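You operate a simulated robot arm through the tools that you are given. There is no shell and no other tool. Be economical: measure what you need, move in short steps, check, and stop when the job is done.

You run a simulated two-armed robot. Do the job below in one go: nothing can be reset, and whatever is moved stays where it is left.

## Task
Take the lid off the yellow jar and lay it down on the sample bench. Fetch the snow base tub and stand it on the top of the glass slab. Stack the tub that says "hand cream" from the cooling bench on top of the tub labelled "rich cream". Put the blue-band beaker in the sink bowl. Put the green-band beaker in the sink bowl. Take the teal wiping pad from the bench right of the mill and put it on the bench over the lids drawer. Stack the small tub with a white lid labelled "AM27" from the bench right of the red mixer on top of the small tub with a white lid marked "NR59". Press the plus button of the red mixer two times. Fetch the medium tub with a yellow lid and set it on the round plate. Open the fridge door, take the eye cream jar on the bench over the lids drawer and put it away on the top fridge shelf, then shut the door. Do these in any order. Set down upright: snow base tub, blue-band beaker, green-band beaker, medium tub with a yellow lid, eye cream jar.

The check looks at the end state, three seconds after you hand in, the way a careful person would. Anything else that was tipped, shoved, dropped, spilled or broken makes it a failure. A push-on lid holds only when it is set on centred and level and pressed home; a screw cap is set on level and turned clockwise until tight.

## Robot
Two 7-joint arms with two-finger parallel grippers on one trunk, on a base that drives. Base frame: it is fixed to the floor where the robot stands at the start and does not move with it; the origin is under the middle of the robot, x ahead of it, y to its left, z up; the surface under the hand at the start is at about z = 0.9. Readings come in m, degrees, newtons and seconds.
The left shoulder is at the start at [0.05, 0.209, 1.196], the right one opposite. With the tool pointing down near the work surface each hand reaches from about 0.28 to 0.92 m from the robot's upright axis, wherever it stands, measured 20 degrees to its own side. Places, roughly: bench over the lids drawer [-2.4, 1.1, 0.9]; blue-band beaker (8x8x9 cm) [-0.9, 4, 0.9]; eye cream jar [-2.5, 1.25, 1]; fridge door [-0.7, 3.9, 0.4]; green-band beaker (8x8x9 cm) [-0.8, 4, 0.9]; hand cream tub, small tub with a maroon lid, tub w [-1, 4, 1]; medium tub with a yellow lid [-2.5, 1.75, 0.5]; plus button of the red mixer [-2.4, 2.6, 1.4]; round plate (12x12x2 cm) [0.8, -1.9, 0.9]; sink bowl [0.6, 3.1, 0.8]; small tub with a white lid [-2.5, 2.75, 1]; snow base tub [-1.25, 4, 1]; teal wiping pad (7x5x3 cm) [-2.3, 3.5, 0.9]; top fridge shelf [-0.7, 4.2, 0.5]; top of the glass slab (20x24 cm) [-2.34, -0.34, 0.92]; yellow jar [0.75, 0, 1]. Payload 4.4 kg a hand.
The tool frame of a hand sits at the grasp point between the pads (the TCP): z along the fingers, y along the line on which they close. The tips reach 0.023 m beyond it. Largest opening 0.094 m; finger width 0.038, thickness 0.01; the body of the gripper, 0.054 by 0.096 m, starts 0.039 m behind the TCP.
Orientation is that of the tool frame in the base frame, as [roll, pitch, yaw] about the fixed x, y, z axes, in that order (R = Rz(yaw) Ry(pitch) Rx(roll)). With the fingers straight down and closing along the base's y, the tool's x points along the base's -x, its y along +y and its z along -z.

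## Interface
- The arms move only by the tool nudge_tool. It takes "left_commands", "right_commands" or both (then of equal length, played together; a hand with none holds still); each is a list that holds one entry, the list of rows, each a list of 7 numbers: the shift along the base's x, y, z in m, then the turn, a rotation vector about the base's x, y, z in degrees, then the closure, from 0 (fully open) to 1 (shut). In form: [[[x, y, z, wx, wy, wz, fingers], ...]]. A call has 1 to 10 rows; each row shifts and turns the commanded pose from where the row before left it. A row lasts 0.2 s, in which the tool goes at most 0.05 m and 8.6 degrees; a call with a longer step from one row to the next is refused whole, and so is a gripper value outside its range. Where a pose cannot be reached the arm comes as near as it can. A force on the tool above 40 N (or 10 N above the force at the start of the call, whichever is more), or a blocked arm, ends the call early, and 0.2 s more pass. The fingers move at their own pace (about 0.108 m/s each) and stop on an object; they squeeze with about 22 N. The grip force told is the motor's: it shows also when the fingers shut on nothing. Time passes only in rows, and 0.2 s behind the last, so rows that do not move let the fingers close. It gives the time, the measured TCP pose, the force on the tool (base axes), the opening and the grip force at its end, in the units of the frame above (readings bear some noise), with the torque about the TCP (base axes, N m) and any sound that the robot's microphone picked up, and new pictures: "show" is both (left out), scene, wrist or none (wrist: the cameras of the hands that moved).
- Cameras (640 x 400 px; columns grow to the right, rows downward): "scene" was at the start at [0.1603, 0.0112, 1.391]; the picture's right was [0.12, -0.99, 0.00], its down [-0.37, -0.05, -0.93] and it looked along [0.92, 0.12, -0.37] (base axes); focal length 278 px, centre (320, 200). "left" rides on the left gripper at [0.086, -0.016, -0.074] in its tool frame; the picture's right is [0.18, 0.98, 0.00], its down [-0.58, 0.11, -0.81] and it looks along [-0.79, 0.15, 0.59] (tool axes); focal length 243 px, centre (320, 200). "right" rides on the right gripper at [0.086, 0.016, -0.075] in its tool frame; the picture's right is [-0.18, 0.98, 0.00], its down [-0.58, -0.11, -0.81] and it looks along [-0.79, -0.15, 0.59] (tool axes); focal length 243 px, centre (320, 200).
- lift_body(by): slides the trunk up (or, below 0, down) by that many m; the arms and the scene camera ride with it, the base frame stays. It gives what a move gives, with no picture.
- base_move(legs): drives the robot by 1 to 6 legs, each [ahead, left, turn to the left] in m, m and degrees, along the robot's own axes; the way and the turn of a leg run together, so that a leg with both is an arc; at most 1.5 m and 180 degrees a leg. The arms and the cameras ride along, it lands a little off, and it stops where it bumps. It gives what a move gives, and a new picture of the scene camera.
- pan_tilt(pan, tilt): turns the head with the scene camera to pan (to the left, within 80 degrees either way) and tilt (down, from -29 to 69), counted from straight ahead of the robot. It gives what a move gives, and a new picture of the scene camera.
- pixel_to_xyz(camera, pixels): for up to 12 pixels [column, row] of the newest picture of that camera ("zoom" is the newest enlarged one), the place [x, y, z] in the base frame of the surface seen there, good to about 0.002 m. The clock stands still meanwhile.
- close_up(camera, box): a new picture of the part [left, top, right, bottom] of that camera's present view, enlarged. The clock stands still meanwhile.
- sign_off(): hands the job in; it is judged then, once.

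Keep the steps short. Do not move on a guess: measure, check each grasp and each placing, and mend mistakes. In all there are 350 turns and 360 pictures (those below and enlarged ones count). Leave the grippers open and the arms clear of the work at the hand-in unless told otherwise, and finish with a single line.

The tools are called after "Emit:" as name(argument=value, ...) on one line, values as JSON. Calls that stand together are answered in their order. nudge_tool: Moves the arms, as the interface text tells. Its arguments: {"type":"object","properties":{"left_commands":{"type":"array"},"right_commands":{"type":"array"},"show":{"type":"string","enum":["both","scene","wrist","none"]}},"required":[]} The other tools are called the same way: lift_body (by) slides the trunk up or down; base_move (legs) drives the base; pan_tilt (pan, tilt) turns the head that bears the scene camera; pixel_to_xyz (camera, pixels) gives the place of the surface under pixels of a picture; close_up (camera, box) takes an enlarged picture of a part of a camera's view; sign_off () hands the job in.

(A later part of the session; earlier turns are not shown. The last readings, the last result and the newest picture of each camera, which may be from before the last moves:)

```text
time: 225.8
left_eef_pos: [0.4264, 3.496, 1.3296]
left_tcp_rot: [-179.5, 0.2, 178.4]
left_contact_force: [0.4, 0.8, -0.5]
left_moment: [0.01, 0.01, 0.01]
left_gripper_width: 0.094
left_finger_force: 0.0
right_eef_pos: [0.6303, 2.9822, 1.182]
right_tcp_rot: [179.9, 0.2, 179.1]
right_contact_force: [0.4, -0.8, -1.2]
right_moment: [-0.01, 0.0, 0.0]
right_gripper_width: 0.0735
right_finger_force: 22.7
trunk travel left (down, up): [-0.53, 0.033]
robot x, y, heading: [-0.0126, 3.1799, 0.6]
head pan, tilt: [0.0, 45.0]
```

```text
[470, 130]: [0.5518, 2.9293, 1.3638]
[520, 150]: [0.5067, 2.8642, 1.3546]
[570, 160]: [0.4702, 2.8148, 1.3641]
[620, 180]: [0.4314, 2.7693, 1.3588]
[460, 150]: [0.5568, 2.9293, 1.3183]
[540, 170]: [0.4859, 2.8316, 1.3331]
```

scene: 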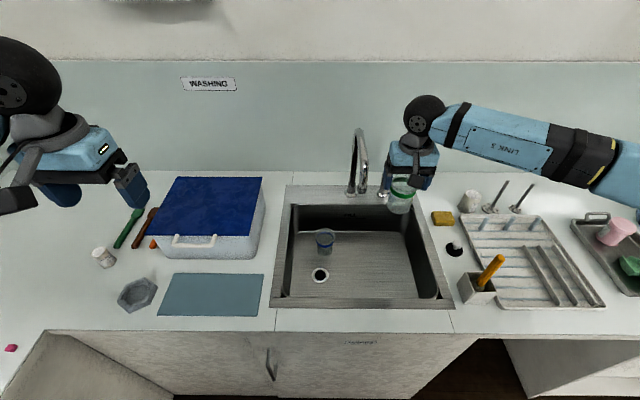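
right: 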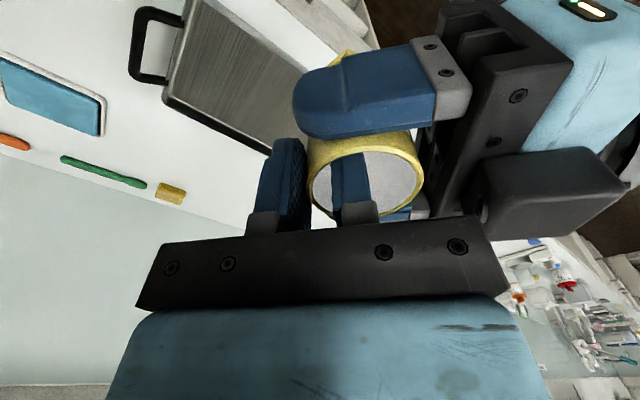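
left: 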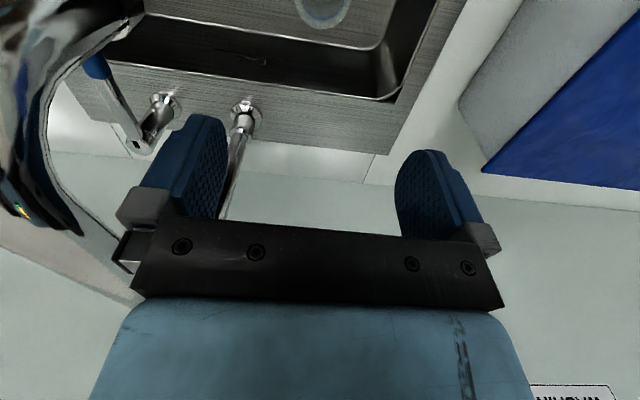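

The forearm still slants over the brush. I'll back the base off 0.18 m and slide left a bit so the arm is more extended and straighter.

Emit:
base_move(legs=[[-0.18, 0.0, 0], [0, 0.07, 0]])

Emit:
nudge_tool(right_commands=[[[0, -0.03, 0.04, 0, 0, 0, 0.4], [0, -0.03, 0.03, 0, 0, 0, 0.4], [0, -0.03, 0.0, 0, 0, 0, 0.4], [0.045, 0, 0, 0, 0, 0, 0.4], [0.045, 0, 0, 0, 0, 0, 0.4], [0.045, 0, 0, 0, 0, 0, 0.4], [0.045, 0, 0, 0, 0, 0, 0.4], [0, 0, 0, 0, 0, 0, 0.4]]], show="scene")

```text
time: 228.2
left_eef_pos: [0.2404, 3.5654, 1.3319]
left_tcp_rot: [-179.5, 0.4, 178.8]
left_contact_force: [0.3, -1.1, -0.3]
left_moment: [-0.01, 0.01, 0.05]
left_gripper_width: 0.094
left_finger_force: 0.0
right_eef_pos: [0.4461, 3.0538, 1.184]
right_tcp_rot: [179.9, 0.3, 179.6]
right_contact_force: [0.5, -0.2, -1.0]
right_moment: [0.0, 0.0, 0.02]
right_gripper_width: 0.0735
right_finger_force: 22.6
trunk travel left (down, up): [-0.53, 0.033]
robot x, y, heading: [-0.194, 3.2427, 0.9]
head pan, tilt: [0.0, 45.0]
```

scene: 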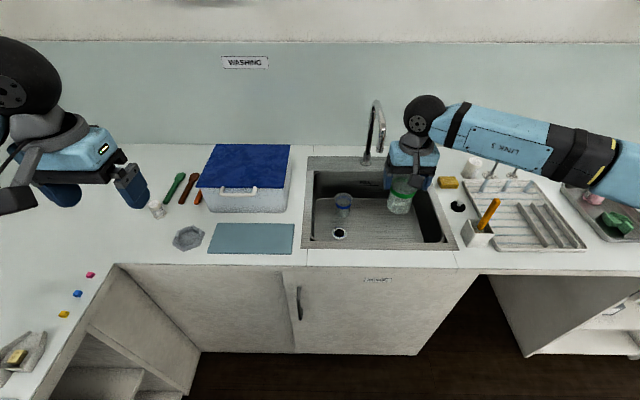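

```text
time: 230.0
left_eef_pos: [0.2375, 3.5669, 1.3332]
left_tcp_rot: [-179.5, 0.3, 178.8]
left_contact_force: [-0.7, 0.6, -0.2]
left_moment: [-0.03, -0.01, 0.02]
left_gripper_width: 0.094
left_finger_force: 0.1
right_eef_pos: [0.6244, 2.9637, 1.2511]
right_tcp_rot: [179.9, 0.3, 179.6]
right_contact_force: [-1.2, -0.3, -1.1]
right_moment: [0.01, -0.01, 0.02]
right_gripper_width: 0.0736
right_finger_force: 22.2
trunk travel left (down, up): [-0.53, 0.033]
robot x, y, heading: [-0.1978, 3.2428, 0.8]
head pan, tilt: [0.0, 45.0]
```

scene: 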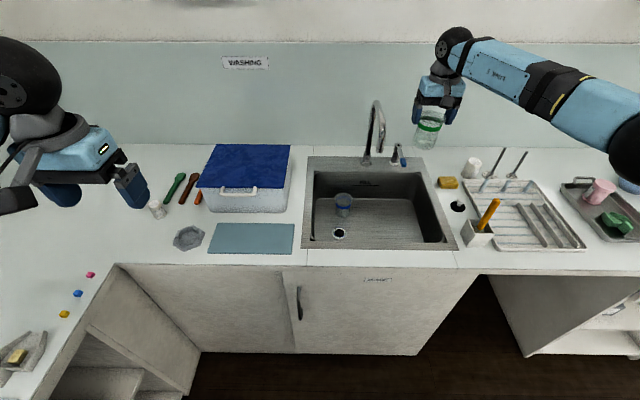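

Emit:
pixel_to_xyz(camera="scene", pixels=[[490, 65], [520, 80], [550, 95], [590, 110], [500, 90], [540, 115], [580, 140]])

```text
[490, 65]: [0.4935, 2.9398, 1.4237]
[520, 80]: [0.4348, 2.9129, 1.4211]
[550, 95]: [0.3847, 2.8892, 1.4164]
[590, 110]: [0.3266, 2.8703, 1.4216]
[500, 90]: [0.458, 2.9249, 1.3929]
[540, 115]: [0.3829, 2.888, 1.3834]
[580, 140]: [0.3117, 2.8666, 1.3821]
```

The forearm now runs at y ≈ 2.94, clear of the brush. Descending in two stages.

Emit:
nudge_tool(right_commands=[[[0.003, -0.004, -0.048, 0, 0, 0, 0.4], [0.003, 0, -0.048, 0, 0, 0, 0.4], [0, 0, -0.048, 0, 0, 0, 0.4], [0, 0, -0.048, 0, 0, 0, 0.4], [0, 0, -0.048, 0, 0, 0, 0.4], [0, 0, 0, 0, 0, 0, 0.4]]], show="scene")

Emit:
pixel_to_xyz(camera="scene", pixels=[[470, 160], [500, 185], [520, 210], [545, 230], [460, 185], [490, 215]])

```text
time: 231.4
left_eef_pos: [0.2386, 3.5663, 1.3324]
left_tcp_rot: [-179.5, 0.3, 178.8]
left_contact_force: [-0.1, 0.4, 0.0]
left_moment: [-0.02, -0.03, -0.01]
left_gripper_width: 0.0938
left_finger_force: 0.1
right_eef_pos: [0.6297, 2.9626, 1.0131]
right_tcp_rot: [-179.9, 0.3, 179.7]
right_contact_force: [-0.1, 0.2, -0.6]
right_moment: [-0.04, 0.02, -0.01]
right_gripper_width: 0.0737
right_finger_force: 21.7
trunk travel left (down, up): [-0.53, 0.033]
robot x, y, heading: [-0.1977, 3.2404, 0.9]
head pan, tilt: [0.0, 45.0]
```

scene: 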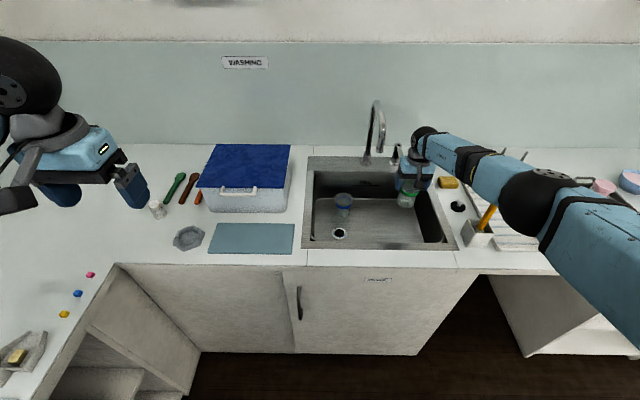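

```text
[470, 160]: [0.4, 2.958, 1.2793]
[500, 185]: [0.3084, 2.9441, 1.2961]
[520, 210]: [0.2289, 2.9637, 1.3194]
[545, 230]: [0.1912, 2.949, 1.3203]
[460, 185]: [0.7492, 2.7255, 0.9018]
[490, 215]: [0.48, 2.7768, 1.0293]
```

Clear. Descending to z 0.85.

Emit:
nudge_tool(right_commands=[[[0, 0, -0.048, 0, 0, 0, 0.4], [0, 0, -0.048, 0, 0, 0, 0.4], [0, 0, -0.04, 0, 0, 0, 0.4], [0, 0, -0.02, 0, 0, 0, 0.4], [0, 0, -0.008, 0, 0, 0, 0.4], [0, 0, 0, 0, 0, 0, 0.4]]], show="wrist")

Emit:
nudge_tool(right_commands=[[[0, 0, -0.003, 0, 0, 0, 0.4], [0, 0, -0.003, 0, 0, 0, 0.4], [0, 0, 0, 0, 0, 0, 0.4]]], show="none")

```text
time: 232.8
left_eef_pos: [0.2403, 3.5673, 1.331]
left_tcp_rot: [-179.6, 0.3, 178.8]
left_contact_force: [-0.5, -0.2, -0.3]
left_moment: [0.03, 0.0, -0.01]
left_gripper_width: 0.0939
left_finger_force: 0.0
right_eef_pos: [0.59, 2.9735, 0.9154]
right_tcp_rot: [179.9, 0.2, 179.6]
right_contact_force: [0.1, 0.3, -0.4]
right_moment: [-0.01, -0.03, -0.01]
right_gripper_width: 0.0739
right_finger_force: 21.4
right hand out of reach, approached as far as the arm can: row 1, 2, 3, 4, 5
trunk travel left (down, up): [-0.53, 0.033]
robot x, y, heading: [-0.1917, 3.2431, 0.8]
head pan, tilt: [0.0, 45.0]
```

right: 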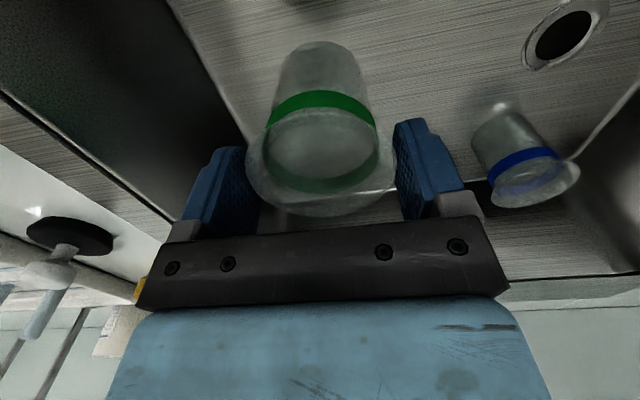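

```text
time: 233.6
left_eef_pos: [0.238, 3.5667, 1.3315]
left_tcp_rot: [-179.5, 0.2, 178.8]
left_contact_force: [-0.4, -1.1, -0.7]
left_moment: [-0.03, 0.01, 0.01]
left_gripper_width: 0.0939
left_finger_force: 0.0
right_eef_pos: [0.5884, 2.9719, 0.9104]
right_tcp_rot: [-179.9, 0.3, 179.5]
right_contact_force: [0.1, 0.3, -0.3]
right_moment: [-0.01, -0.02, 0.0]
right_gripper_width: 0.0736
right_finger_force: 22.0
trunk travel left (down, up): [-0.53, 0.033]
robot x, y, heading: [-0.1958, 3.2444, 1.1]
head pan, tilt: [0.0, 45.0]
```

Out of reach because the trunk is high. Moving the base forward 0.04 m, then lowering the trunk for the rest.

Emit:
base_move(legs=[[0.042, 0, 0]])

Emit:
lift_body(by=-0.055)

```text
time: 234.5
left_eef_pos: [0.2765, 3.5677, 1.3339]
left_tcp_rot: [-179.5, 0.5, 178.8]
left_contact_force: [-0.3, 0.5, -0.1]
left_moment: [-0.03, 0.0, -0.03]
left_gripper_width: 0.094
left_finger_force: 0.0
right_eef_pos: [0.6268, 2.9743, 0.9118]
right_tcp_rot: [180.0, 0.5, 179.6]
right_contact_force: [-0.8, -0.4, -0.6]
right_moment: [-0.04, 0.01, 0.0]
right_gripper_width: 0.0735
right_finger_force: 21.7
trunk travel left (down, up): [-0.53, 0.033]
robot x, y, heading: [-0.1527, 3.2455, 0.7]
head pan, tilt: [0.0, 45.0]
```

scene: 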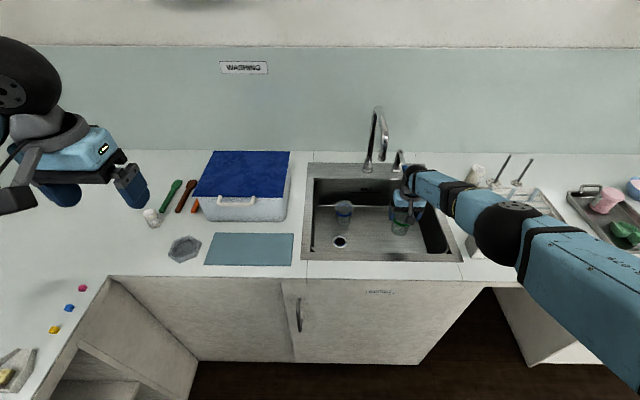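

```text
time: 235.4
left_eef_pos: [0.279, 3.5676, 1.2777]
left_tcp_rot: [-179.6, 0.4, 178.8]
left_contact_force: [-0.1, 0.0, 1.7]
left_moment: [0.02, 0.0, 0.01]
left_gripper_width: 0.0941
left_finger_force: 0.1
right_eef_pos: [0.6285, 2.9732, 0.8554]
right_tcp_rot: [-180.0, 0.4, 179.5]
right_contact_force: [-0.3, 0.3, -0.6]
right_moment: [0.01, -0.02, -0.05]
right_gripper_width: 0.0735
right_finger_force: 21.8
trunk travel left (down, up): [-0.475, 0.088]
robot x, y, heading: [-0.1524, 3.2433, 0.9]
head pan, tilt: [0.0, 45.0]
```

Emit:
nudge_tool(right_commands=[[[0, 0, -0.006, 0, 0, 0, 0.4], [0, 0, -0.005, 0, 0, 0, 0.4], [0, 0, -0.002, 0, 0, 0, 0.4], [0, 0, 0, 0, 0, 0, 0.4]]], show="wrist")

```text
time: 236.4
left_eef_pos: [0.2795, 3.5678, 1.2772]
left_tcp_rot: [-179.5, 0.3, 178.8]
left_contact_force: [-0.4, -0.3, -0.7]
left_moment: [-0.03, 0.01, -0.03]
left_gripper_width: 0.0937
left_finger_force: 0.0
right_eef_pos: [0.6241, 2.9725, 0.8456]
right_tcp_rot: [-180.0, 0.5, 179.5]
right_contact_force: [0.0, -0.4, -1.2]
right_moment: [0.02, 0.01, 0.02]
right_gripper_width: 0.074
right_finger_force: 21.9
right hand out of reach, approached as far as the arm can: row 1
trunk travel left (down, up): [-0.475, 0.088]
robot x, y, heading: [-0.1597, 3.2443, 0.8]
head pan, tilt: [0.0, 45.0]
```

right: 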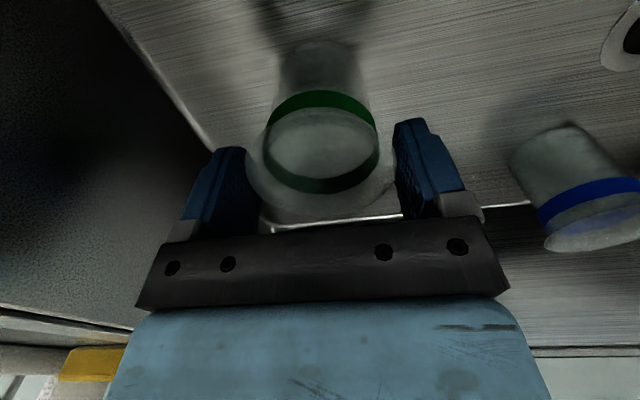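

Almost there. Creeping further.

Emit:
nudge_tool(right_commands=[[[0, 0, -0.003, 0, 0, 0, 0.4], [0, 0, -0.002, 0, 0, 0, 0.4], [0, 0, 0, 0, 0, 0, 0.4]]], show="none")

```text
time: 237.2
left_eef_pos: [0.2811, 3.5684, 1.2762]
left_tcp_rot: [-179.6, 0.3, 178.9]
left_contact_force: [0.0, -0.6, -0.3]
left_moment: [-0.01, 0.03, -0.02]
left_gripper_width: 0.0939
left_finger_force: 0.0
right_eef_pos: [0.6248, 2.9731, 0.8452]
right_tcp_rot: [180.0, 0.4, 179.4]
right_contact_force: [0.1, 0.3, -1.5]
right_moment: [0.02, 0.0, 0.02]
right_gripper_width: 0.0737
right_finger_force: 22.4
right hand out of reach, approached as far as the arm can: row 1
trunk travel left (down, up): [-0.475, 0.088]
robot x, y, heading: [-0.1548, 3.2424, 0.9]
head pan, tilt: [0.0, 45.0]
```

Reach limit again; using the trunk for the last 5 mm.

Emit:
lift_body(by=-0.004)

Emit:
lift_body(by=-0.002)

```text
time: 237.8
left_eef_pos: [0.2799, 3.5687, 1.273]
left_tcp_rot: [-179.5, 0.3, 178.9]
left_contact_force: [0.6, 0.5, 0.4]
left_moment: [0.0, 0.0, -0.02]
left_gripper_width: 0.0942
left_finger_force: 0.1
right_eef_pos: [0.6241, 2.9734, 0.8414]
right_tcp_rot: [180.0, 0.5, 179.5]
right_contact_force: [1.0, 0.0, -1.4]
right_moment: [0.01, 0.01, -0.01]
right_gripper_width: 0.0735
right_finger_force: 22.5
trunk travel left (down, up): [-0.471, 0.092]
robot x, y, heading: [-0.1583, 3.2414, 0.9]
head pan, tilt: [0.0, 45.0]
```

```text
time: 238.3
left_eef_pos: [0.2792, 3.5682, 1.271]
left_tcp_rot: [-179.5, 0.4, 178.8]
left_contact_force: [0.6, 0.7, 0.5]
left_moment: [0.03, 0.0, -0.01]
left_gripper_width: 0.0938
left_finger_force: 0.1
right_eef_pos: [0.623, 2.9737, 0.8412]
right_tcp_rot: [179.9, 0.5, 179.4]
right_contact_force: [-0.6, -1.2, 8.4]
right_moment: [-0.07, 0.25, 0.0]
right_gripper_width: 0.0737
right_finger_force: 21.7
trunk travel left (down, up): [-0.469, 0.094]
robot x, y, heading: [-0.1527, 3.2463, 0.9]
head pan, tilt: [0.0, 45.0]
```

Contact. Opening and lifting.

Emit:
nudge_tool(right_commands=[[[0, 0, 0, 0, 0, 0, 0.2], [0, 0, 0, 0, 0, 0, 0], [0, 0, 0, 0, 0, 0, 0], [0, 0, 0.02, 0, 0, 0, 0], [0, 0, 0.045, 0, 0, 0, 0], [0, 0, 0.048, 0, 0, 0, 0], [0, 0, 0.048, 0, 0, 0, 0], [0, 0, 0.048, 0, 0, 0, 0], [0, 0, 0.048, 0, 0, 0, 0], [0, 0, 0.048, 0, 0, 0, 0]]], show="scene")

Emit:
close_up(camera="scene", box=[290, 130, 490, 270])

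```text
time: 240.5
left_eef_pos: [0.278, 3.5684, 1.271]
left_tcp_rot: [-179.5, 0.3, 178.9]
left_contact_force: [-0.4, -0.2, -0.4]
left_moment: [-0.01, 0.01, 0.01]
left_gripper_width: 0.0942
left_finger_force: 0.1
right_eef_pos: [0.6218, 2.9718, 1.1464]
right_tcp_rot: [179.9, 0.4, 179.5]
right_contact_force: [0.2, 0.0, -0.7]
right_moment: [0.04, 0.02, 0.0]
right_gripper_width: 0.0943
right_finger_force: 0.1
trunk travel left (down, up): [-0.469, 0.094]
robot x, y, heading: [-0.1514, 3.2418, 0.9]
head pan, tilt: [0.0, 45.0]
```

scene: 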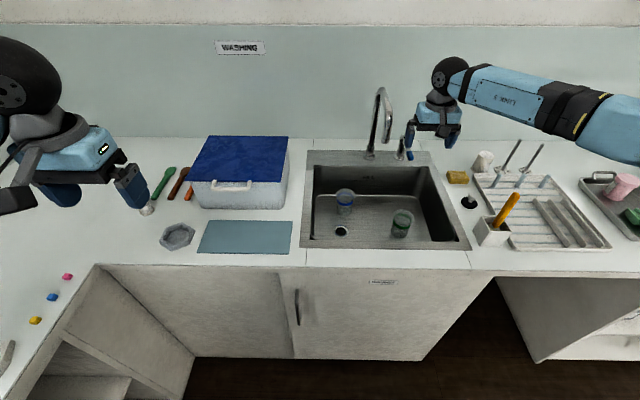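

```text
2.86 times, centred on (390, 200) of scene
```

zoom: 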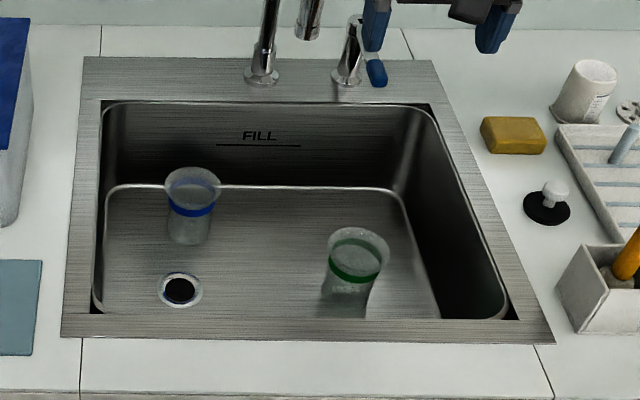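

Both beakers stand upright in the bowl. Retracting the right hand, then driving to the snow base tub.

Emit:
nudge_tool(right_commands=[[[-0.04, 0, 0.03, 0, 0, 0, 0], [-0.04, 0, 0.03, 0, 0, 0, 0], [-0.04, 0, 0.03, 0, 0, 0, 0], [-0.04, 0, 0.03, 0, 0, 0, 0], [-0.04, 0, 0, 0, 0, 0, 0], [-0.04, 0, 0, 0, 0, 0, 0]]], show="none")

Emit:
base_move(legs=[[-0.5, -0.35, 0], [0, 0, 89.5], [0.36, 0.42, 0]])

Emit:
pan_tilt(pan=8, tilt=42)

```text
time: 241.9
left_eef_pos: [0.2796, 3.5673, 1.2715]
left_tcp_rot: [-179.4, 0.5, 178.9]
left_contact_force: [0.2, 0.6, 0.8]
left_moment: [-0.03, -0.02, -0.01]
left_gripper_width: 0.0939
left_finger_force: 0.0
right_eef_pos: [0.384, 2.9721, 1.2627]
right_tcp_rot: [180.0, 0.5, 179.5]
right_contact_force: [-1.2, 0.6, 0.0]
right_moment: [-0.02, -0.02, 0.01]
right_gripper_width: 0.0938
right_finger_force: 0.0
trunk travel left (down, up): [-0.469, 0.094]
robot x, y, heading: [-0.1544, 3.2466, 1.1]
head pan, tilt: [0.0, 45.0]
```

```text
time: 253.2
left_eef_pos: [-1.3905, 3.676, 1.2708]
left_tcp_rot: [-179.4, 0.3, -92.5]
left_contact_force: [-0.1, 0.7, -0.6]
left_moment: [0.02, -0.04, -0.02]
left_gripper_width: 0.0941
left_finger_force: 0.1
right_eef_pos: [-0.7948, 3.7698, 1.2616]
right_tcp_rot: [179.9, 0.5, -91.8]
right_contact_force: [-0.3, 0.6, -0.7]
right_moment: [-0.03, 0.02, -0.04]
right_gripper_width: 0.0938
right_finger_force: 0.0
trunk travel left (down, up): [-0.469, 0.094]
robot x, y, heading: [-1.0763, 3.2354, 89.7]
head pan, tilt: [0.0, 45.0]
```

scene: 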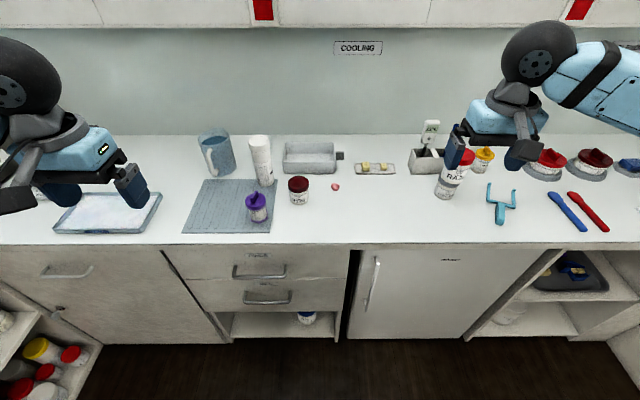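

```text
time: 253.9
left_eef_pos: [-1.3906, 3.6769, 1.2709]
left_tcp_rot: [-179.6, 0.2, -92.5]
left_contact_force: [0.5, -0.3, 0.0]
left_moment: [-0.01, 0.01, 0.03]
left_gripper_width: 0.0941
left_finger_force: 0.2
right_eef_pos: [-0.7934, 3.7689, 1.262]
right_tcp_rot: [-180.0, 0.4, -91.8]
right_contact_force: [-0.4, 0.3, -0.3]
right_moment: [0.03, -0.01, 0.0]
right_gripper_width: 0.0942
right_finger_force: 0.1
trunk travel left (down, up): [-0.469, 0.094]
robot x, y, heading: [-1.0763, 3.2323, 89.6]
head pan, tilt: [8.0, 42.0]
```

scene: 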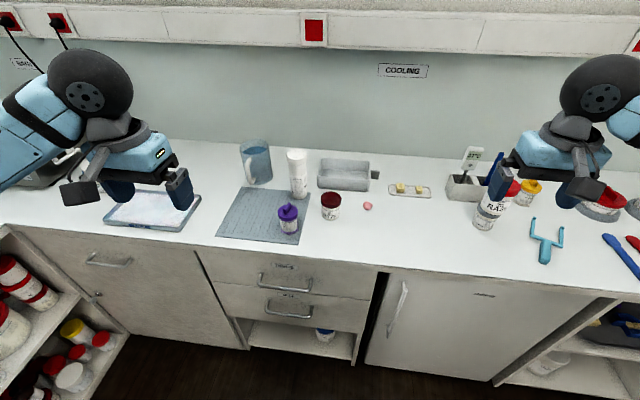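

Emit:
close_up(camera="scene", box=[270, 140, 330, 205])

Emit:
pixel_to_xyz(camera="zoom", pixels=[[10, 10]])

```text
6.15 times, centred on (300, 172) of scene
```

zoom: 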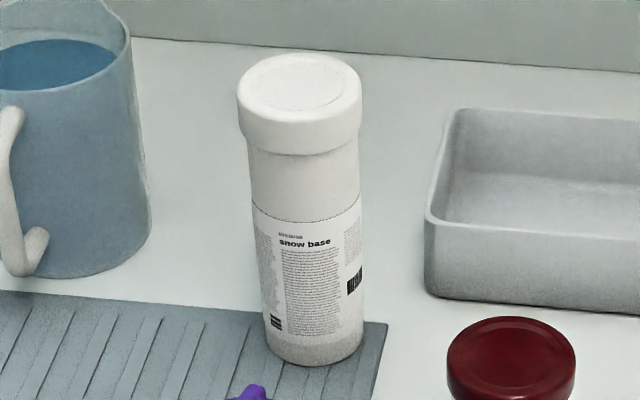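

```text
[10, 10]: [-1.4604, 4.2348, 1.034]
```

Emit:
pixel_to_xyz(camera="zoom", pixels=[[244, 95], [358, 92], [300, 62], [300, 120], [310, 335], [310, 200], [258, 200], [358, 195], [450, 120], [430, 210], [130, 30]])

```text
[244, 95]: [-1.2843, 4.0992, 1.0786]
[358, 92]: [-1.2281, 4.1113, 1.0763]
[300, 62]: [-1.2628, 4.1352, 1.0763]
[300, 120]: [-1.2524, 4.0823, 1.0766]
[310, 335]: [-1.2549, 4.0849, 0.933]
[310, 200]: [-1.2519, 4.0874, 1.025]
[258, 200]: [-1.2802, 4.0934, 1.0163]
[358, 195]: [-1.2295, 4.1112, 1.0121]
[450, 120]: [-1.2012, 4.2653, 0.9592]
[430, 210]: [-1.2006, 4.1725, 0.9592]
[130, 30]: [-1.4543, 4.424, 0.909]
```

Snow base centre (-1.257, 4.107), top 1.077. Driving 0.1 m nearer and moving the left hand above it.

Emit:
base_move(legs=[[0.1, 0, 0.3]])

Emit:
nudge_tool(left_commands=[[[0.017, 0.042, 0, 0, 0, 1, 0], [0.017, 0.042, 0, 0, 0, 1, 0], [0.017, 0.042, 0, 0, 0, 0, 0], [0.017, 0.042, 0, 0, 0, 0, 0], [0.017, 0.042, 0, 0, 0, 0, 0], [0.017, 0.042, 0, 0, 0, 0, 0], [0.017, 0.042, 0, 0, 0, 0, 0], [0.015, 0.036, 0, 0, 0, 0, 0], [0, 0, -0.04, 0, 0, 0, 0], [0, 0, -0.04, 0, 0, 0, 0]]], show="none")

Emit:
close_up(camera="left", box=[160, 0, 480, 200])

```text
time: 255.0
left_eef_pos: [-1.3924, 3.775, 1.2723]
left_tcp_rot: [-179.4, 0.3, -92.3]
left_contact_force: [0.4, 0.3, 0.6]
left_moment: [0.01, -0.02, 0.02]
left_gripper_width: 0.094
left_finger_force: 0.1
right_eef_pos: [-0.795, 3.8691, 1.2629]
right_tcp_rot: [-180.0, 0.4, -91.6]
right_contact_force: [-0.4, 0.0, -0.6]
right_moment: [-0.03, 0.01, 0.02]
right_gripper_width: 0.0941
right_finger_force: 0.1
trunk travel left (down, up): [-0.469, 0.094]
robot x, y, heading: [-1.0767, 3.3326, 90.1]
head pan, tilt: [8.0, 42.0]
```

scene: 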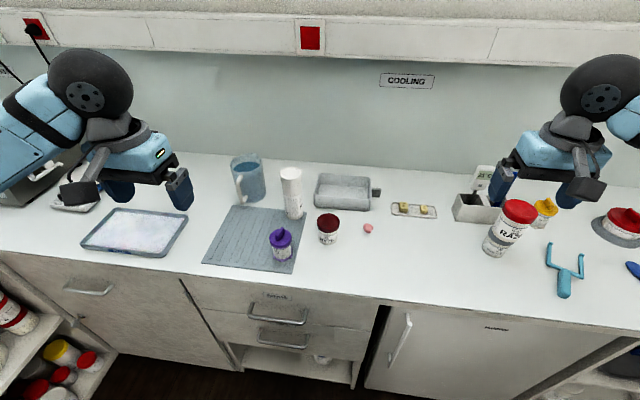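

```text
time: 257.2
left_eef_pos: [-1.26, 4.1083, 1.191]
left_tcp_rot: [-179.6, 0.4, -90.4]
left_contact_force: [-0.1, -0.1, 0.7]
left_moment: [0.01, 0.01, 0.01]
left_gripper_width: 0.0942
left_finger_force: 0.0
right_eef_pos: [-0.7957, 3.871, 1.2616]
right_tcp_rot: [-179.9, 0.5, -91.6]
right_contact_force: [0.2, 0.1, 0.2]
right_moment: [0.01, -0.03, -0.02]
right_gripper_width: 0.094
right_finger_force: 0.1
trunk travel left (down, up): [-0.469, 0.094]
robot x, y, heading: [-1.0777, 3.333, 89.8]
head pan, tilt: [8.0, 42.0]
```

```text
2.00 times, centred on (320, 100) of left
```

zoom: 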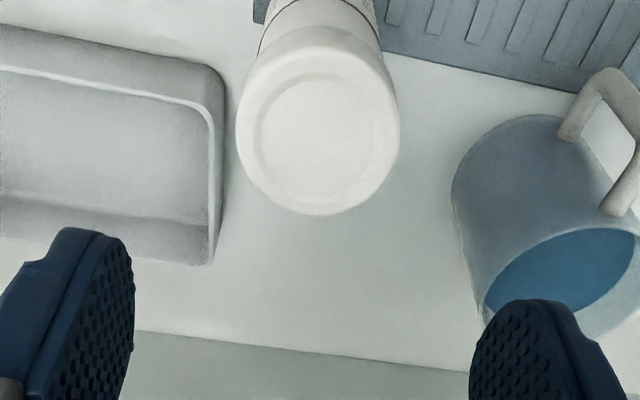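

Centred. Descending to z 1.052 and closing.

Emit:
nudge_tool(left_commands=[[[0.002, -0.001, -0.045, 0, 0, 0, 0], [0, 0, -0.045, 0, 0, 0, 0], [0, 0, -0.035, 0, 0, 0, 0], [0, 0, -0.014, 0, 0, 0, 0], [0, 0, 0, 0, 0, 0, 0.2], [0, 0, 0, 0, 0, 0, 0.4], [0, 0, 0, 0, 0, 0, 0.6], [0, 0, 0, 0, 0, 0, 0.6], [0, 0, 0, 0, 0, 0, 0.6]]], show="none")

Emit:
close_up(camera="scene", box=[220, 130, 360, 240])

```text
time: 259.2
left_eef_pos: [-1.2553, 4.1038, 1.0507]
left_tcp_rot: [-179.5, 0.3, -90.2]
left_contact_force: [-1.9, 0.3, -0.9]
left_moment: [-0.01, 0.19, 0.02]
left_gripper_width: 0.0624
left_finger_force: 21.9
right_eef_pos: [-0.7957, 3.8697, 1.2624]
right_tcp_rot: [-180.0, 0.4, -91.6]
right_contact_force: [0.1, 0.2, -1.0]
right_moment: [0.02, 0.02, 0.01]
right_gripper_width: 0.0942
right_finger_force: 0.1
trunk travel left (down, up): [-0.469, 0.094]
robot x, y, heading: [-1.0781, 3.3333, 89.9]
head pan, tilt: [8.0, 42.0]
```

```text
3.64 times, centred on (290, 185) of scene
```

zoom: 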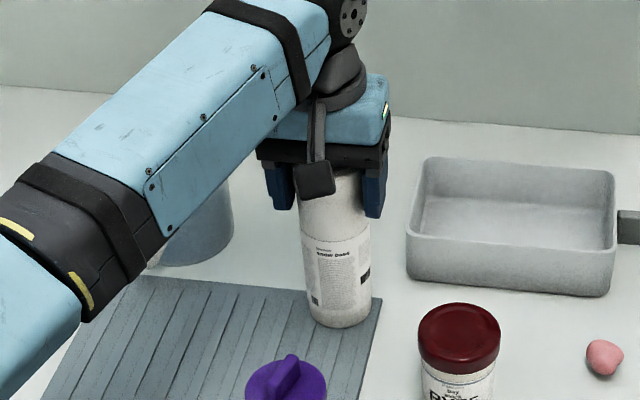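

Gripped at 62 mm. Lifting, first slowly.

Emit:
nudge_tool(left_commands=[[[0, 0, 0.005, 0, 0, 0, 0.6], [0, 0, 0.01, 0, 0, 0, 0.6], [0, 0, 0.03, 0, 0, 0, 0.6], [0, 0, 0.045, 0, 0, 0, 0.6], [0, 0, 0.045, 0, 0, 0, 0.6], [0, 0, 0.045, 0, 0, 0, 0.6], [0, 0, 0.045, 0, 0, 0, 0.6], [-0.01, -0.045, 0.01, 0, 0, 0, 0.6], [-0.01, -0.045, 0, 0, 0, 0, 0.6], [-0.01, -0.045, 0, 0, 0, 0, 0.6]]], show="scene")

```text
time: 261.4
left_eef_pos: [-1.289, 3.9661, 1.286]
left_tcp_rot: [-179.4, 0.2, -90.2]
left_contact_force: [0.0, 0.3, -3.0]
left_moment: [0.0, 0.0, 0.0]
left_gripper_width: 0.0624
left_finger_force: 21.7
right_eef_pos: [-0.7955, 3.8688, 1.2627]
right_tcp_rot: [179.8, 0.4, -91.6]
right_contact_force: [0.3, -0.4, -0.3]
right_moment: [-0.01, -0.01, 0.0]
right_gripper_width: 0.094
right_finger_force: 0.1
trunk travel left (down, up): [-0.469, 0.094]
robot x, y, heading: [-1.078, 3.3331, 90.0]
head pan, tilt: [8.0, 42.0]
```

scene: 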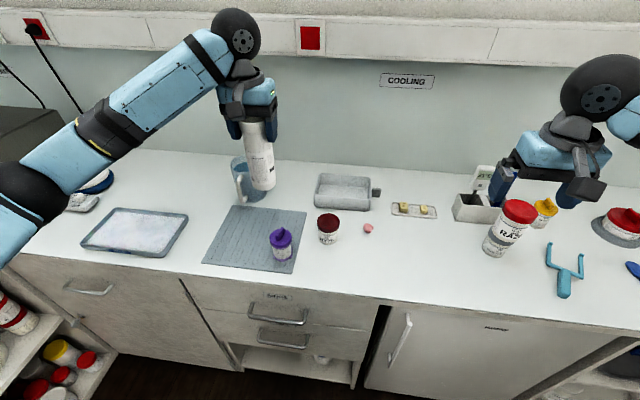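

Snow base is held in the left hand. Backing off and turning left to face the mill/mixer bench.

Emit:
base_move(legs=[[-0.35, 0, 0], [0, 0, 90], [0.2, 0, 0]])

Emit:
pan_tilt(pan=0, tilt=25)

```text
time: 268.6
left_eef_pos: [-1.9221, 2.8135, 1.2853]
left_tcp_rot: [-179.6, 0.3, -2.9]
left_contact_force: [0.5, 0.3, -3.1]
left_moment: [-0.05, -0.03, -0.01]
left_gripper_width: 0.0624
left_finger_force: 22.3
right_eef_pos: [-1.8001, 3.3016, 1.2628]
right_tcp_rot: [179.9, 0.4, -4.2]
right_contact_force: [-0.1, 0.9, -0.2]
right_moment: [0.03, 0.0, 0.02]
right_gripper_width: 0.0938
right_finger_force: 0.1
trunk travel left (down, up): [-0.469, 0.094]
robot x, y, heading: [-1.2801, 2.9952, 177.6]
head pan, tilt: [8.0, 42.0]
```

scene: 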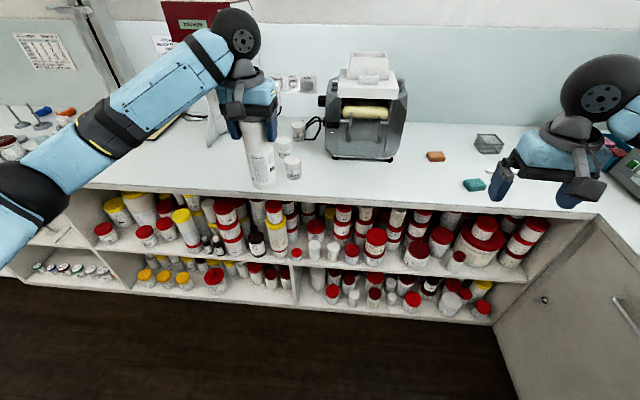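

```text
time: 269.4
left_eef_pos: [-1.9217, 2.813, 1.2849]
left_tcp_rot: [-179.6, 0.3, -3.0]
left_contact_force: [0.5, -0.2, -1.8]
left_moment: [-0.02, -0.03, 0.0]
left_gripper_width: 0.0622
left_finger_force: 21.8
right_eef_pos: [-1.8011, 3.3024, 1.2617]
right_tcp_rot: [179.9, 0.3, -4.2]
right_contact_force: [-0.6, 0.7, 0.3]
right_moment: [-0.01, -0.03, -0.02]
right_gripper_width: 0.0942
right_finger_force: 0.1
trunk travel left (down, up): [-0.469, 0.094]
robot x, y, heading: [-1.2781, 2.9942, 177.2]
head pan, tilt: [0.0, 25.0]
```

scene: 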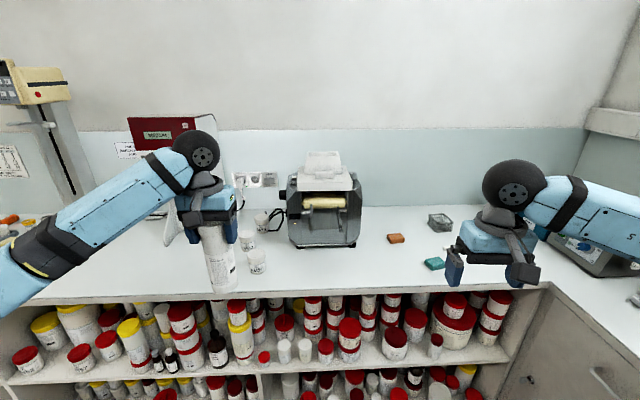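

Teal pad at pixel (433,263). Measuring it in an enlarged view.

Emit:
close_up(camera="scene", box=[380, 220, 480, 290])

Emit:
pixel_to_xyz(camera="scene", pixels=[[425, 261], [443, 260], [432, 269], [434, 258], [400, 236], [420, 275], [320, 240]])

```text
5.71 times, centred on (430, 255) of scene
```

zoom: 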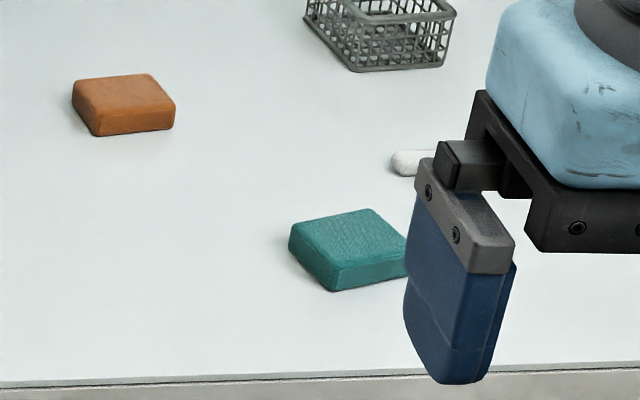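

```text
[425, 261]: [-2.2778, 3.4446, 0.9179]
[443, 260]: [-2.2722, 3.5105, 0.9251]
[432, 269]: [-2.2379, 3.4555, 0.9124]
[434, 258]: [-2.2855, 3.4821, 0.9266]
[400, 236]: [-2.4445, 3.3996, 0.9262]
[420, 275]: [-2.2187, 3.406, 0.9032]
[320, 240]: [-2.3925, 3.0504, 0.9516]
```

Pulling the left hand (with the tub) in 0.15 m, then driving nearer the pad.

Emit:
nudge_tool(left_commands=[[[0.04, 0, 0, 0, 0, 0, 0.6], [0.04, 0, 0, 0, 0, 0, 0.6], [0.04, -0.02, 0, 0, 0, 0, 0.6], [0.04, -0.02, 0, 0, 0, 0, 0.6]]], show="none")

Emit:
base_move(legs=[[0.3, -0.25, 2.5]])

Emit:
pan_tilt(pan=-12, tilt=42)

```text
time: 270.4
left_eef_pos: [-1.758, 2.773, 1.2848]
left_tcp_rot: [-179.5, 0.4, -3.0]
left_contact_force: [-0.2, -0.6, -2.6]
left_moment: [0.0, -0.02, 0.0]
left_gripper_width: 0.0622
left_finger_force: 21.4
right_eef_pos: [-1.8002, 3.2998, 1.2634]
right_tcp_rot: [-179.9, 0.4, -4.3]
right_contact_force: [0.9, 0.2, -0.2]
right_moment: [-0.02, 0.0, 0.0]
right_gripper_width: 0.0937
right_finger_force: 0.1
trunk travel left (down, up): [-0.469, 0.094]
robot x, y, heading: [-1.2795, 2.9991, 177.4]
head pan, tilt: [0.0, 25.0]
```

```text
time: 273.2
left_eef_pos: [-2.0462, 3.0171, 1.2854]
left_tcp_rot: [-179.4, 0.3, -0.5]
left_contact_force: [-0.1, 0.0, -1.9]
left_moment: [0.0, -0.02, 0.0]
left_gripper_width: 0.0622
left_finger_force: 22.0
right_eef_pos: [-2.1107, 3.5421, 1.2628]
right_tcp_rot: [180.0, 0.4, -1.7]
right_contact_force: [-0.2, -0.3, 0.6]
right_moment: [0.03, -0.01, -0.01]
right_gripper_width: 0.094
right_finger_force: 0.1
trunk travel left (down, up): [-0.469, 0.094]
robot x, y, heading: [-1.5735, 3.2575, 179.7]
head pan, tilt: [0.0, 25.0]
```

scene: 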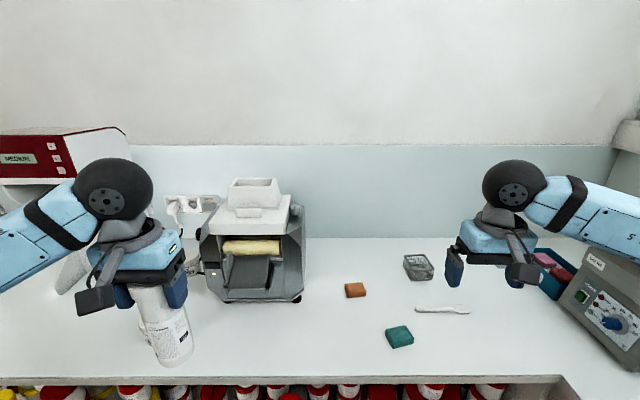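

```text
time: 274.0
left_eef_pos: [-2.0463, 3.0166, 1.2849]
left_tcp_rot: [-179.6, 0.3, -0.5]
left_contact_force: [0.0, 0.4, -1.7]
left_moment: [0.02, -0.02, 0.0]
left_gripper_width: 0.0624
left_finger_force: 22.2
right_eef_pos: [-2.1112, 3.5426, 1.2618]
right_tcp_rot: [180.0, 0.5, -1.8]
right_contact_force: [0.0, 0.6, 0.1]
right_moment: [-0.01, 0.04, -0.01]
right_gripper_width: 0.094
right_finger_force: 0.2
trunk travel left (down, up): [-0.469, 0.094]
robot x, y, heading: [-1.5783, 3.2586, 179.7]
head pan, tilt: [-12.0, 42.0]
```

scene: 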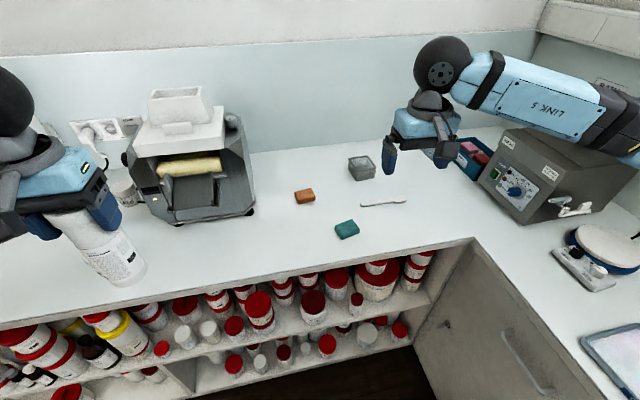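

Emit:
close_up(camera="scene", box=[320, 200, 376, 250])

Emit:
pixel_to_xyz(camera="zoom", pixels=[[100, 100]])

```text
8.00 times, centred on (348, 225) of scene
```

zoom: 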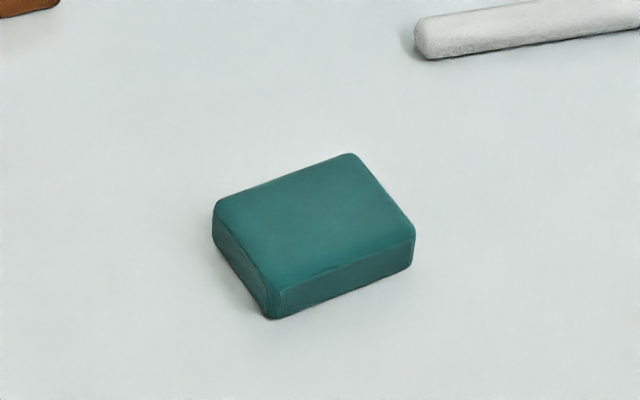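

```text
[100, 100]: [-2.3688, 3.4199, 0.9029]
```

Emit:
pixel_to_xyz(camera="zoom", pixels=[[222, 205], [350, 160], [405, 225], [275, 285], [312, 220], [340, 280], [240, 260]])

```text
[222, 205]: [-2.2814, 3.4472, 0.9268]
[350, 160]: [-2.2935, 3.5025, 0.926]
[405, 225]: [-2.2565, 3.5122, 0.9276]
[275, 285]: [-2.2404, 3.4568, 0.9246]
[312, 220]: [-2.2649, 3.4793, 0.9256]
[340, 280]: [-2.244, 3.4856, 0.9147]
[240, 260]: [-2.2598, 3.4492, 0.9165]
```

Pad centre (-2.268, 3.480), top 0.926, long side along ~102°. I'll grip it lengthwise with the right hand, turned +13.8°.

Emit:
nudge_tool(right_commands=[[[-0.0393, -0.0158, 0, 0, 0, 3.5, 0], [-0.0393, -0.0158, 0, 0, 0, 3.5, 0], [-0.0393, -0.0158, 0, 0, 0, 3.5, 0], [-0.0393, -0.0158, 0, 0, 0, 3.3, 0], [0, 0, -0.048, 0, 0, 0, 0], [0, 0, -0.048, 0, 0, 0, 0], [0, 0, -0.048, 0, 0, 0, 0], [0, 0, -0.048, 0, 0, 0, 0], [0, 0, -0.048, 0, 0, 0, 0], [0, 0, -0.03, 0, 0, 0, 0]]], show="wrist")

Emit:
close_up(camera="scene", box=[290, 150, 410, 250])

```text
time: 276.2
left_eef_pos: [-2.0466, 3.0171, 1.2843]
left_tcp_rot: [-179.5, 0.3, -0.5]
left_contact_force: [0.2, 0.7, -2.2]
left_moment: [0.0, -0.01, 0.0]
left_gripper_width: 0.0623
left_finger_force: 21.9
right_eef_pos: [-2.2678, 3.4789, 0.9902]
right_tcp_rot: [180.0, 0.4, 12.1]
right_contact_force: [-0.1, 0.6, 0.0]
right_moment: [0.02, -0.02, 0.02]
right_gripper_width: 0.094
right_finger_force: 0.1
trunk travel left (down, up): [-0.469, 0.094]
robot x, y, heading: [-1.5758, 3.2633, 179.9]
head pan, tilt: [-12.0, 42.0]
```

right: 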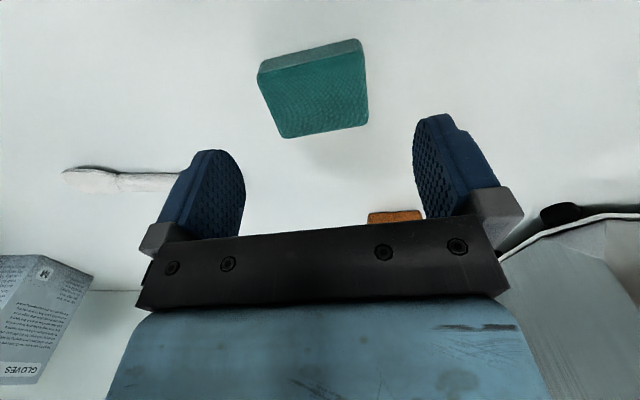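

```text
4.00 times, centred on (350, 200) of scene
```

zoom: 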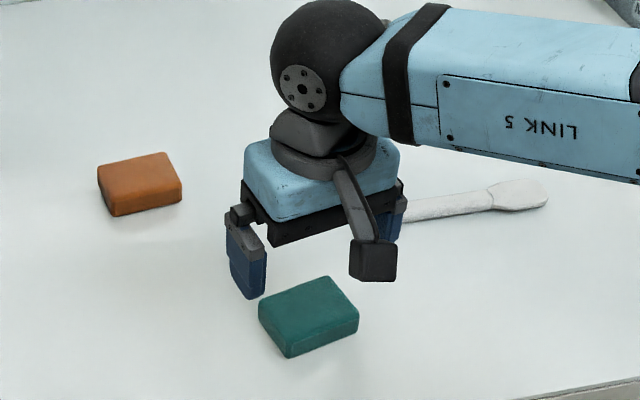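

Aligned (the camera itself is skewed ~10°). Descending and closing.

Emit:
nudge_tool(right_commands=[[[0, 0, -0.03, 0, 0, 0, 0], [0, 0, -0.026, 0, 0, 0, 0], [0, 0, 0, 0, 0, 0, 0.1], [0, 0, 0, 0, 0, 0, 0.3], [0, 0, 0, 0, 0, 0, 0.6], [0, 0, 0, 0, 0, 0, 0.6], [0, 0, 0.01, 0, 0, 0, 0.6], [0, 0, 0.04, 0, 0, 0, 0.6], [0, 0, 0.045, 0, 0, 0, 0.6], [0, 0, 0.045, 0, 0, 0, 0.6]]], show="wrist")

```text
time: 278.4
left_eef_pos: [-2.0462, 3.017, 1.2848]
left_tcp_rot: [-179.5, 0.2, -0.5]
left_contact_force: [0.0, 0.0, -2.1]
left_moment: [0.01, -0.01, 0.01]
left_gripper_width: 0.0622
left_finger_force: 21.8
right_eef_pos: [-2.2672, 3.4763, 1.0789]
right_tcp_rot: [179.9, 0.4, 12.0]
right_contact_force: [0.4, -1.2, 0.2]
right_moment: [-0.01, 0.03, 0.01]
right_gripper_width: 0.0637
right_finger_force: 21.7
trunk travel left (down, up): [-0.469, 0.094]
robot x, y, heading: [-1.5759, 3.2592, 179.8]
head pan, tilt: [-12.0, 42.0]
```

right: 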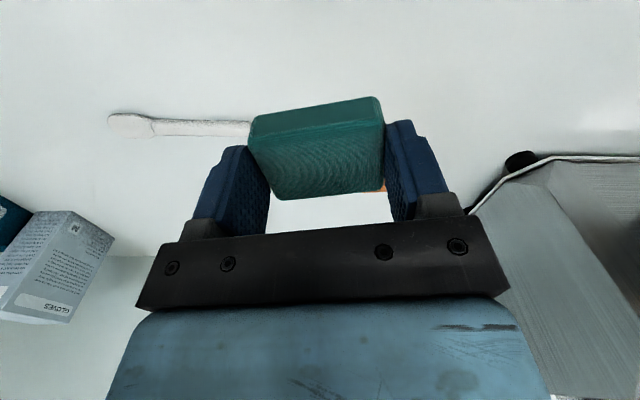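

Pad held. Raising and drawing in the right hand, then driving along the bench to the lids drawer (y ≈ 1.1).

Emit:
nudge_tool(right_commands=[[[0, 0, 0.045, 0, 0, 0, 0.6], [0, 0, 0.045, 0, 0, 0, 0.6], [0.03, 0, 0.045, 0, 0, 0, 0.6], [0.045, 0, 0.02, 0, 0, -4, 0.6], [0.045, 0, 0.02, 0, 0, -4, 0.6], [0.045, 0, 0, 0, 0, -4, 0.6]]], show="none")

Emit:
base_move(legs=[[-0.25, 0, 0], [0, 1.5, 0], [0, 0.6, 0]])

Emit:
pan_tilt(pan=0, tilt=30)

```text
refused: row 3 steps farther than a row can; nothing moved
```

```text
time: 298.9
left_eef_pos: [-1.8015, 0.8642, 1.2841]
left_tcp_rot: [-179.5, 0.4, 0.1]
left_contact_force: [-0.2, 0.4, -2.8]
left_moment: [0.0, -0.01, 0.0]
left_gripper_width: 0.0623
left_finger_force: 21.6
right_eef_pos: [-2.0255, 1.323, 1.077]
right_tcp_rot: [-179.9, 0.4, 12.6]
right_contact_force: [0.3, 0.1, -0.2]
right_moment: [0.03, -0.01, -0.01]
right_gripper_width: 0.0635
right_finger_force: 22.2
trunk travel left (down, up): [-0.469, 0.094]
robot x, y, heading: [-1.335, 1.1133, -179.8]
head pan, tilt: [-12.0, 42.0]
```

scene: 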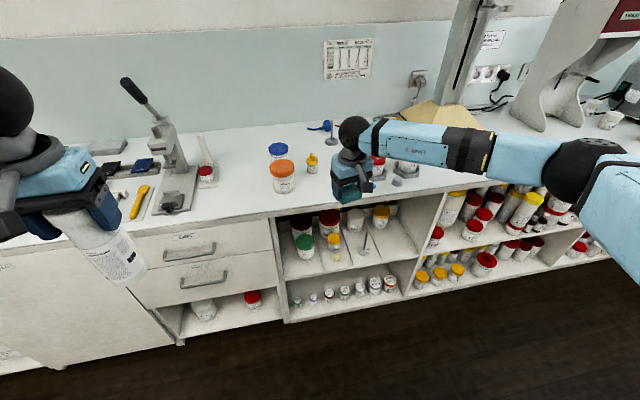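

```text
time: 299.6
left_eef_pos: [-1.7998, 0.8661, 1.2854]
left_tcp_rot: [-179.5, 0.3, 0.1]
left_contact_force: [0.1, -0.1, -3.1]
left_moment: [0.03, -0.02, 0.01]
left_gripper_width: 0.0623
left_finger_force: 22.3
right_eef_pos: [-2.0258, 1.3222, 1.0775]
right_tcp_rot: [-179.9, 0.4, 12.7]
right_contact_force: [0.8, -0.1, -0.6]
right_moment: [0.0, 0.01, 0.04]
right_gripper_width: 0.0635
right_finger_force: 22.3
trunk travel left (down, up): [-0.469, 0.094]
robot x, y, heading: [-1.3339, 1.1125, -179.6]
head pan, tilt: [0.0, 30.0]
```

scene: 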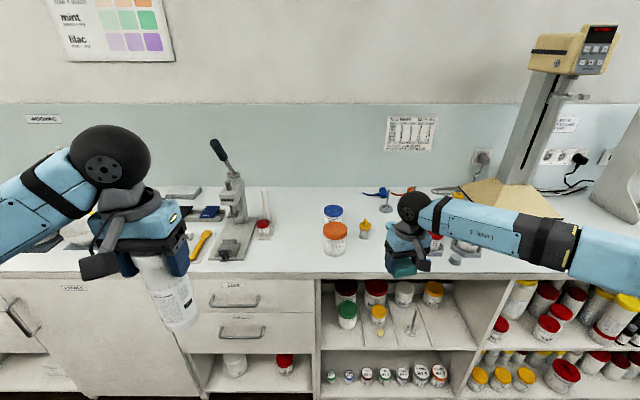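

The arm nudge was refused, so the hand travelled lower than intended; nothing was bumped per readings, but I'll check later. Now zooming on the drawer labels and bench here.

Emit:
close_up(camera="scene", box=[180, 180, 420, 330])

Emit:
pixel_to_xyz(camera="scene", pixels=[[260, 262], [290, 262], [290, 240], [310, 265], [335, 237], [363, 230], [334, 210], [262, 228], [238, 250], [195, 272], [315, 275], [205, 240]])

```text
2.67 times, centred on (300, 255) of scene
```

zoom: 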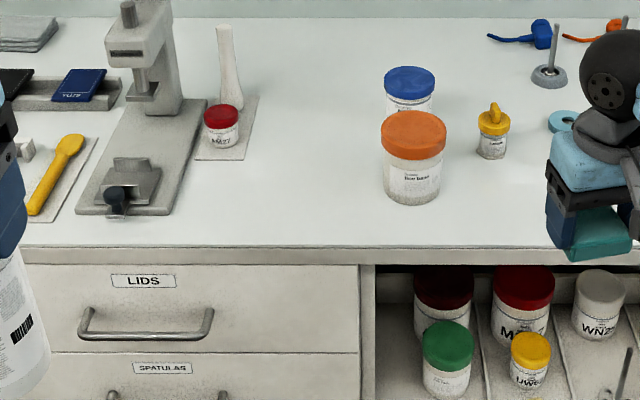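

```text
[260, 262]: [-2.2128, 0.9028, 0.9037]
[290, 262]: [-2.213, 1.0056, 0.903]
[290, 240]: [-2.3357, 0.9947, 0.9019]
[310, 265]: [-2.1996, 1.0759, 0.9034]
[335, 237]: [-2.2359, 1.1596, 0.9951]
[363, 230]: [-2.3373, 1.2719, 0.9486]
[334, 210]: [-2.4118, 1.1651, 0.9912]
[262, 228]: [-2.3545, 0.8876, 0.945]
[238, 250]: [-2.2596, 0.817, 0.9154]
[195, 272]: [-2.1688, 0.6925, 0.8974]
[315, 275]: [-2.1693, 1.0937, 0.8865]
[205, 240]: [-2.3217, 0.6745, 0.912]
```

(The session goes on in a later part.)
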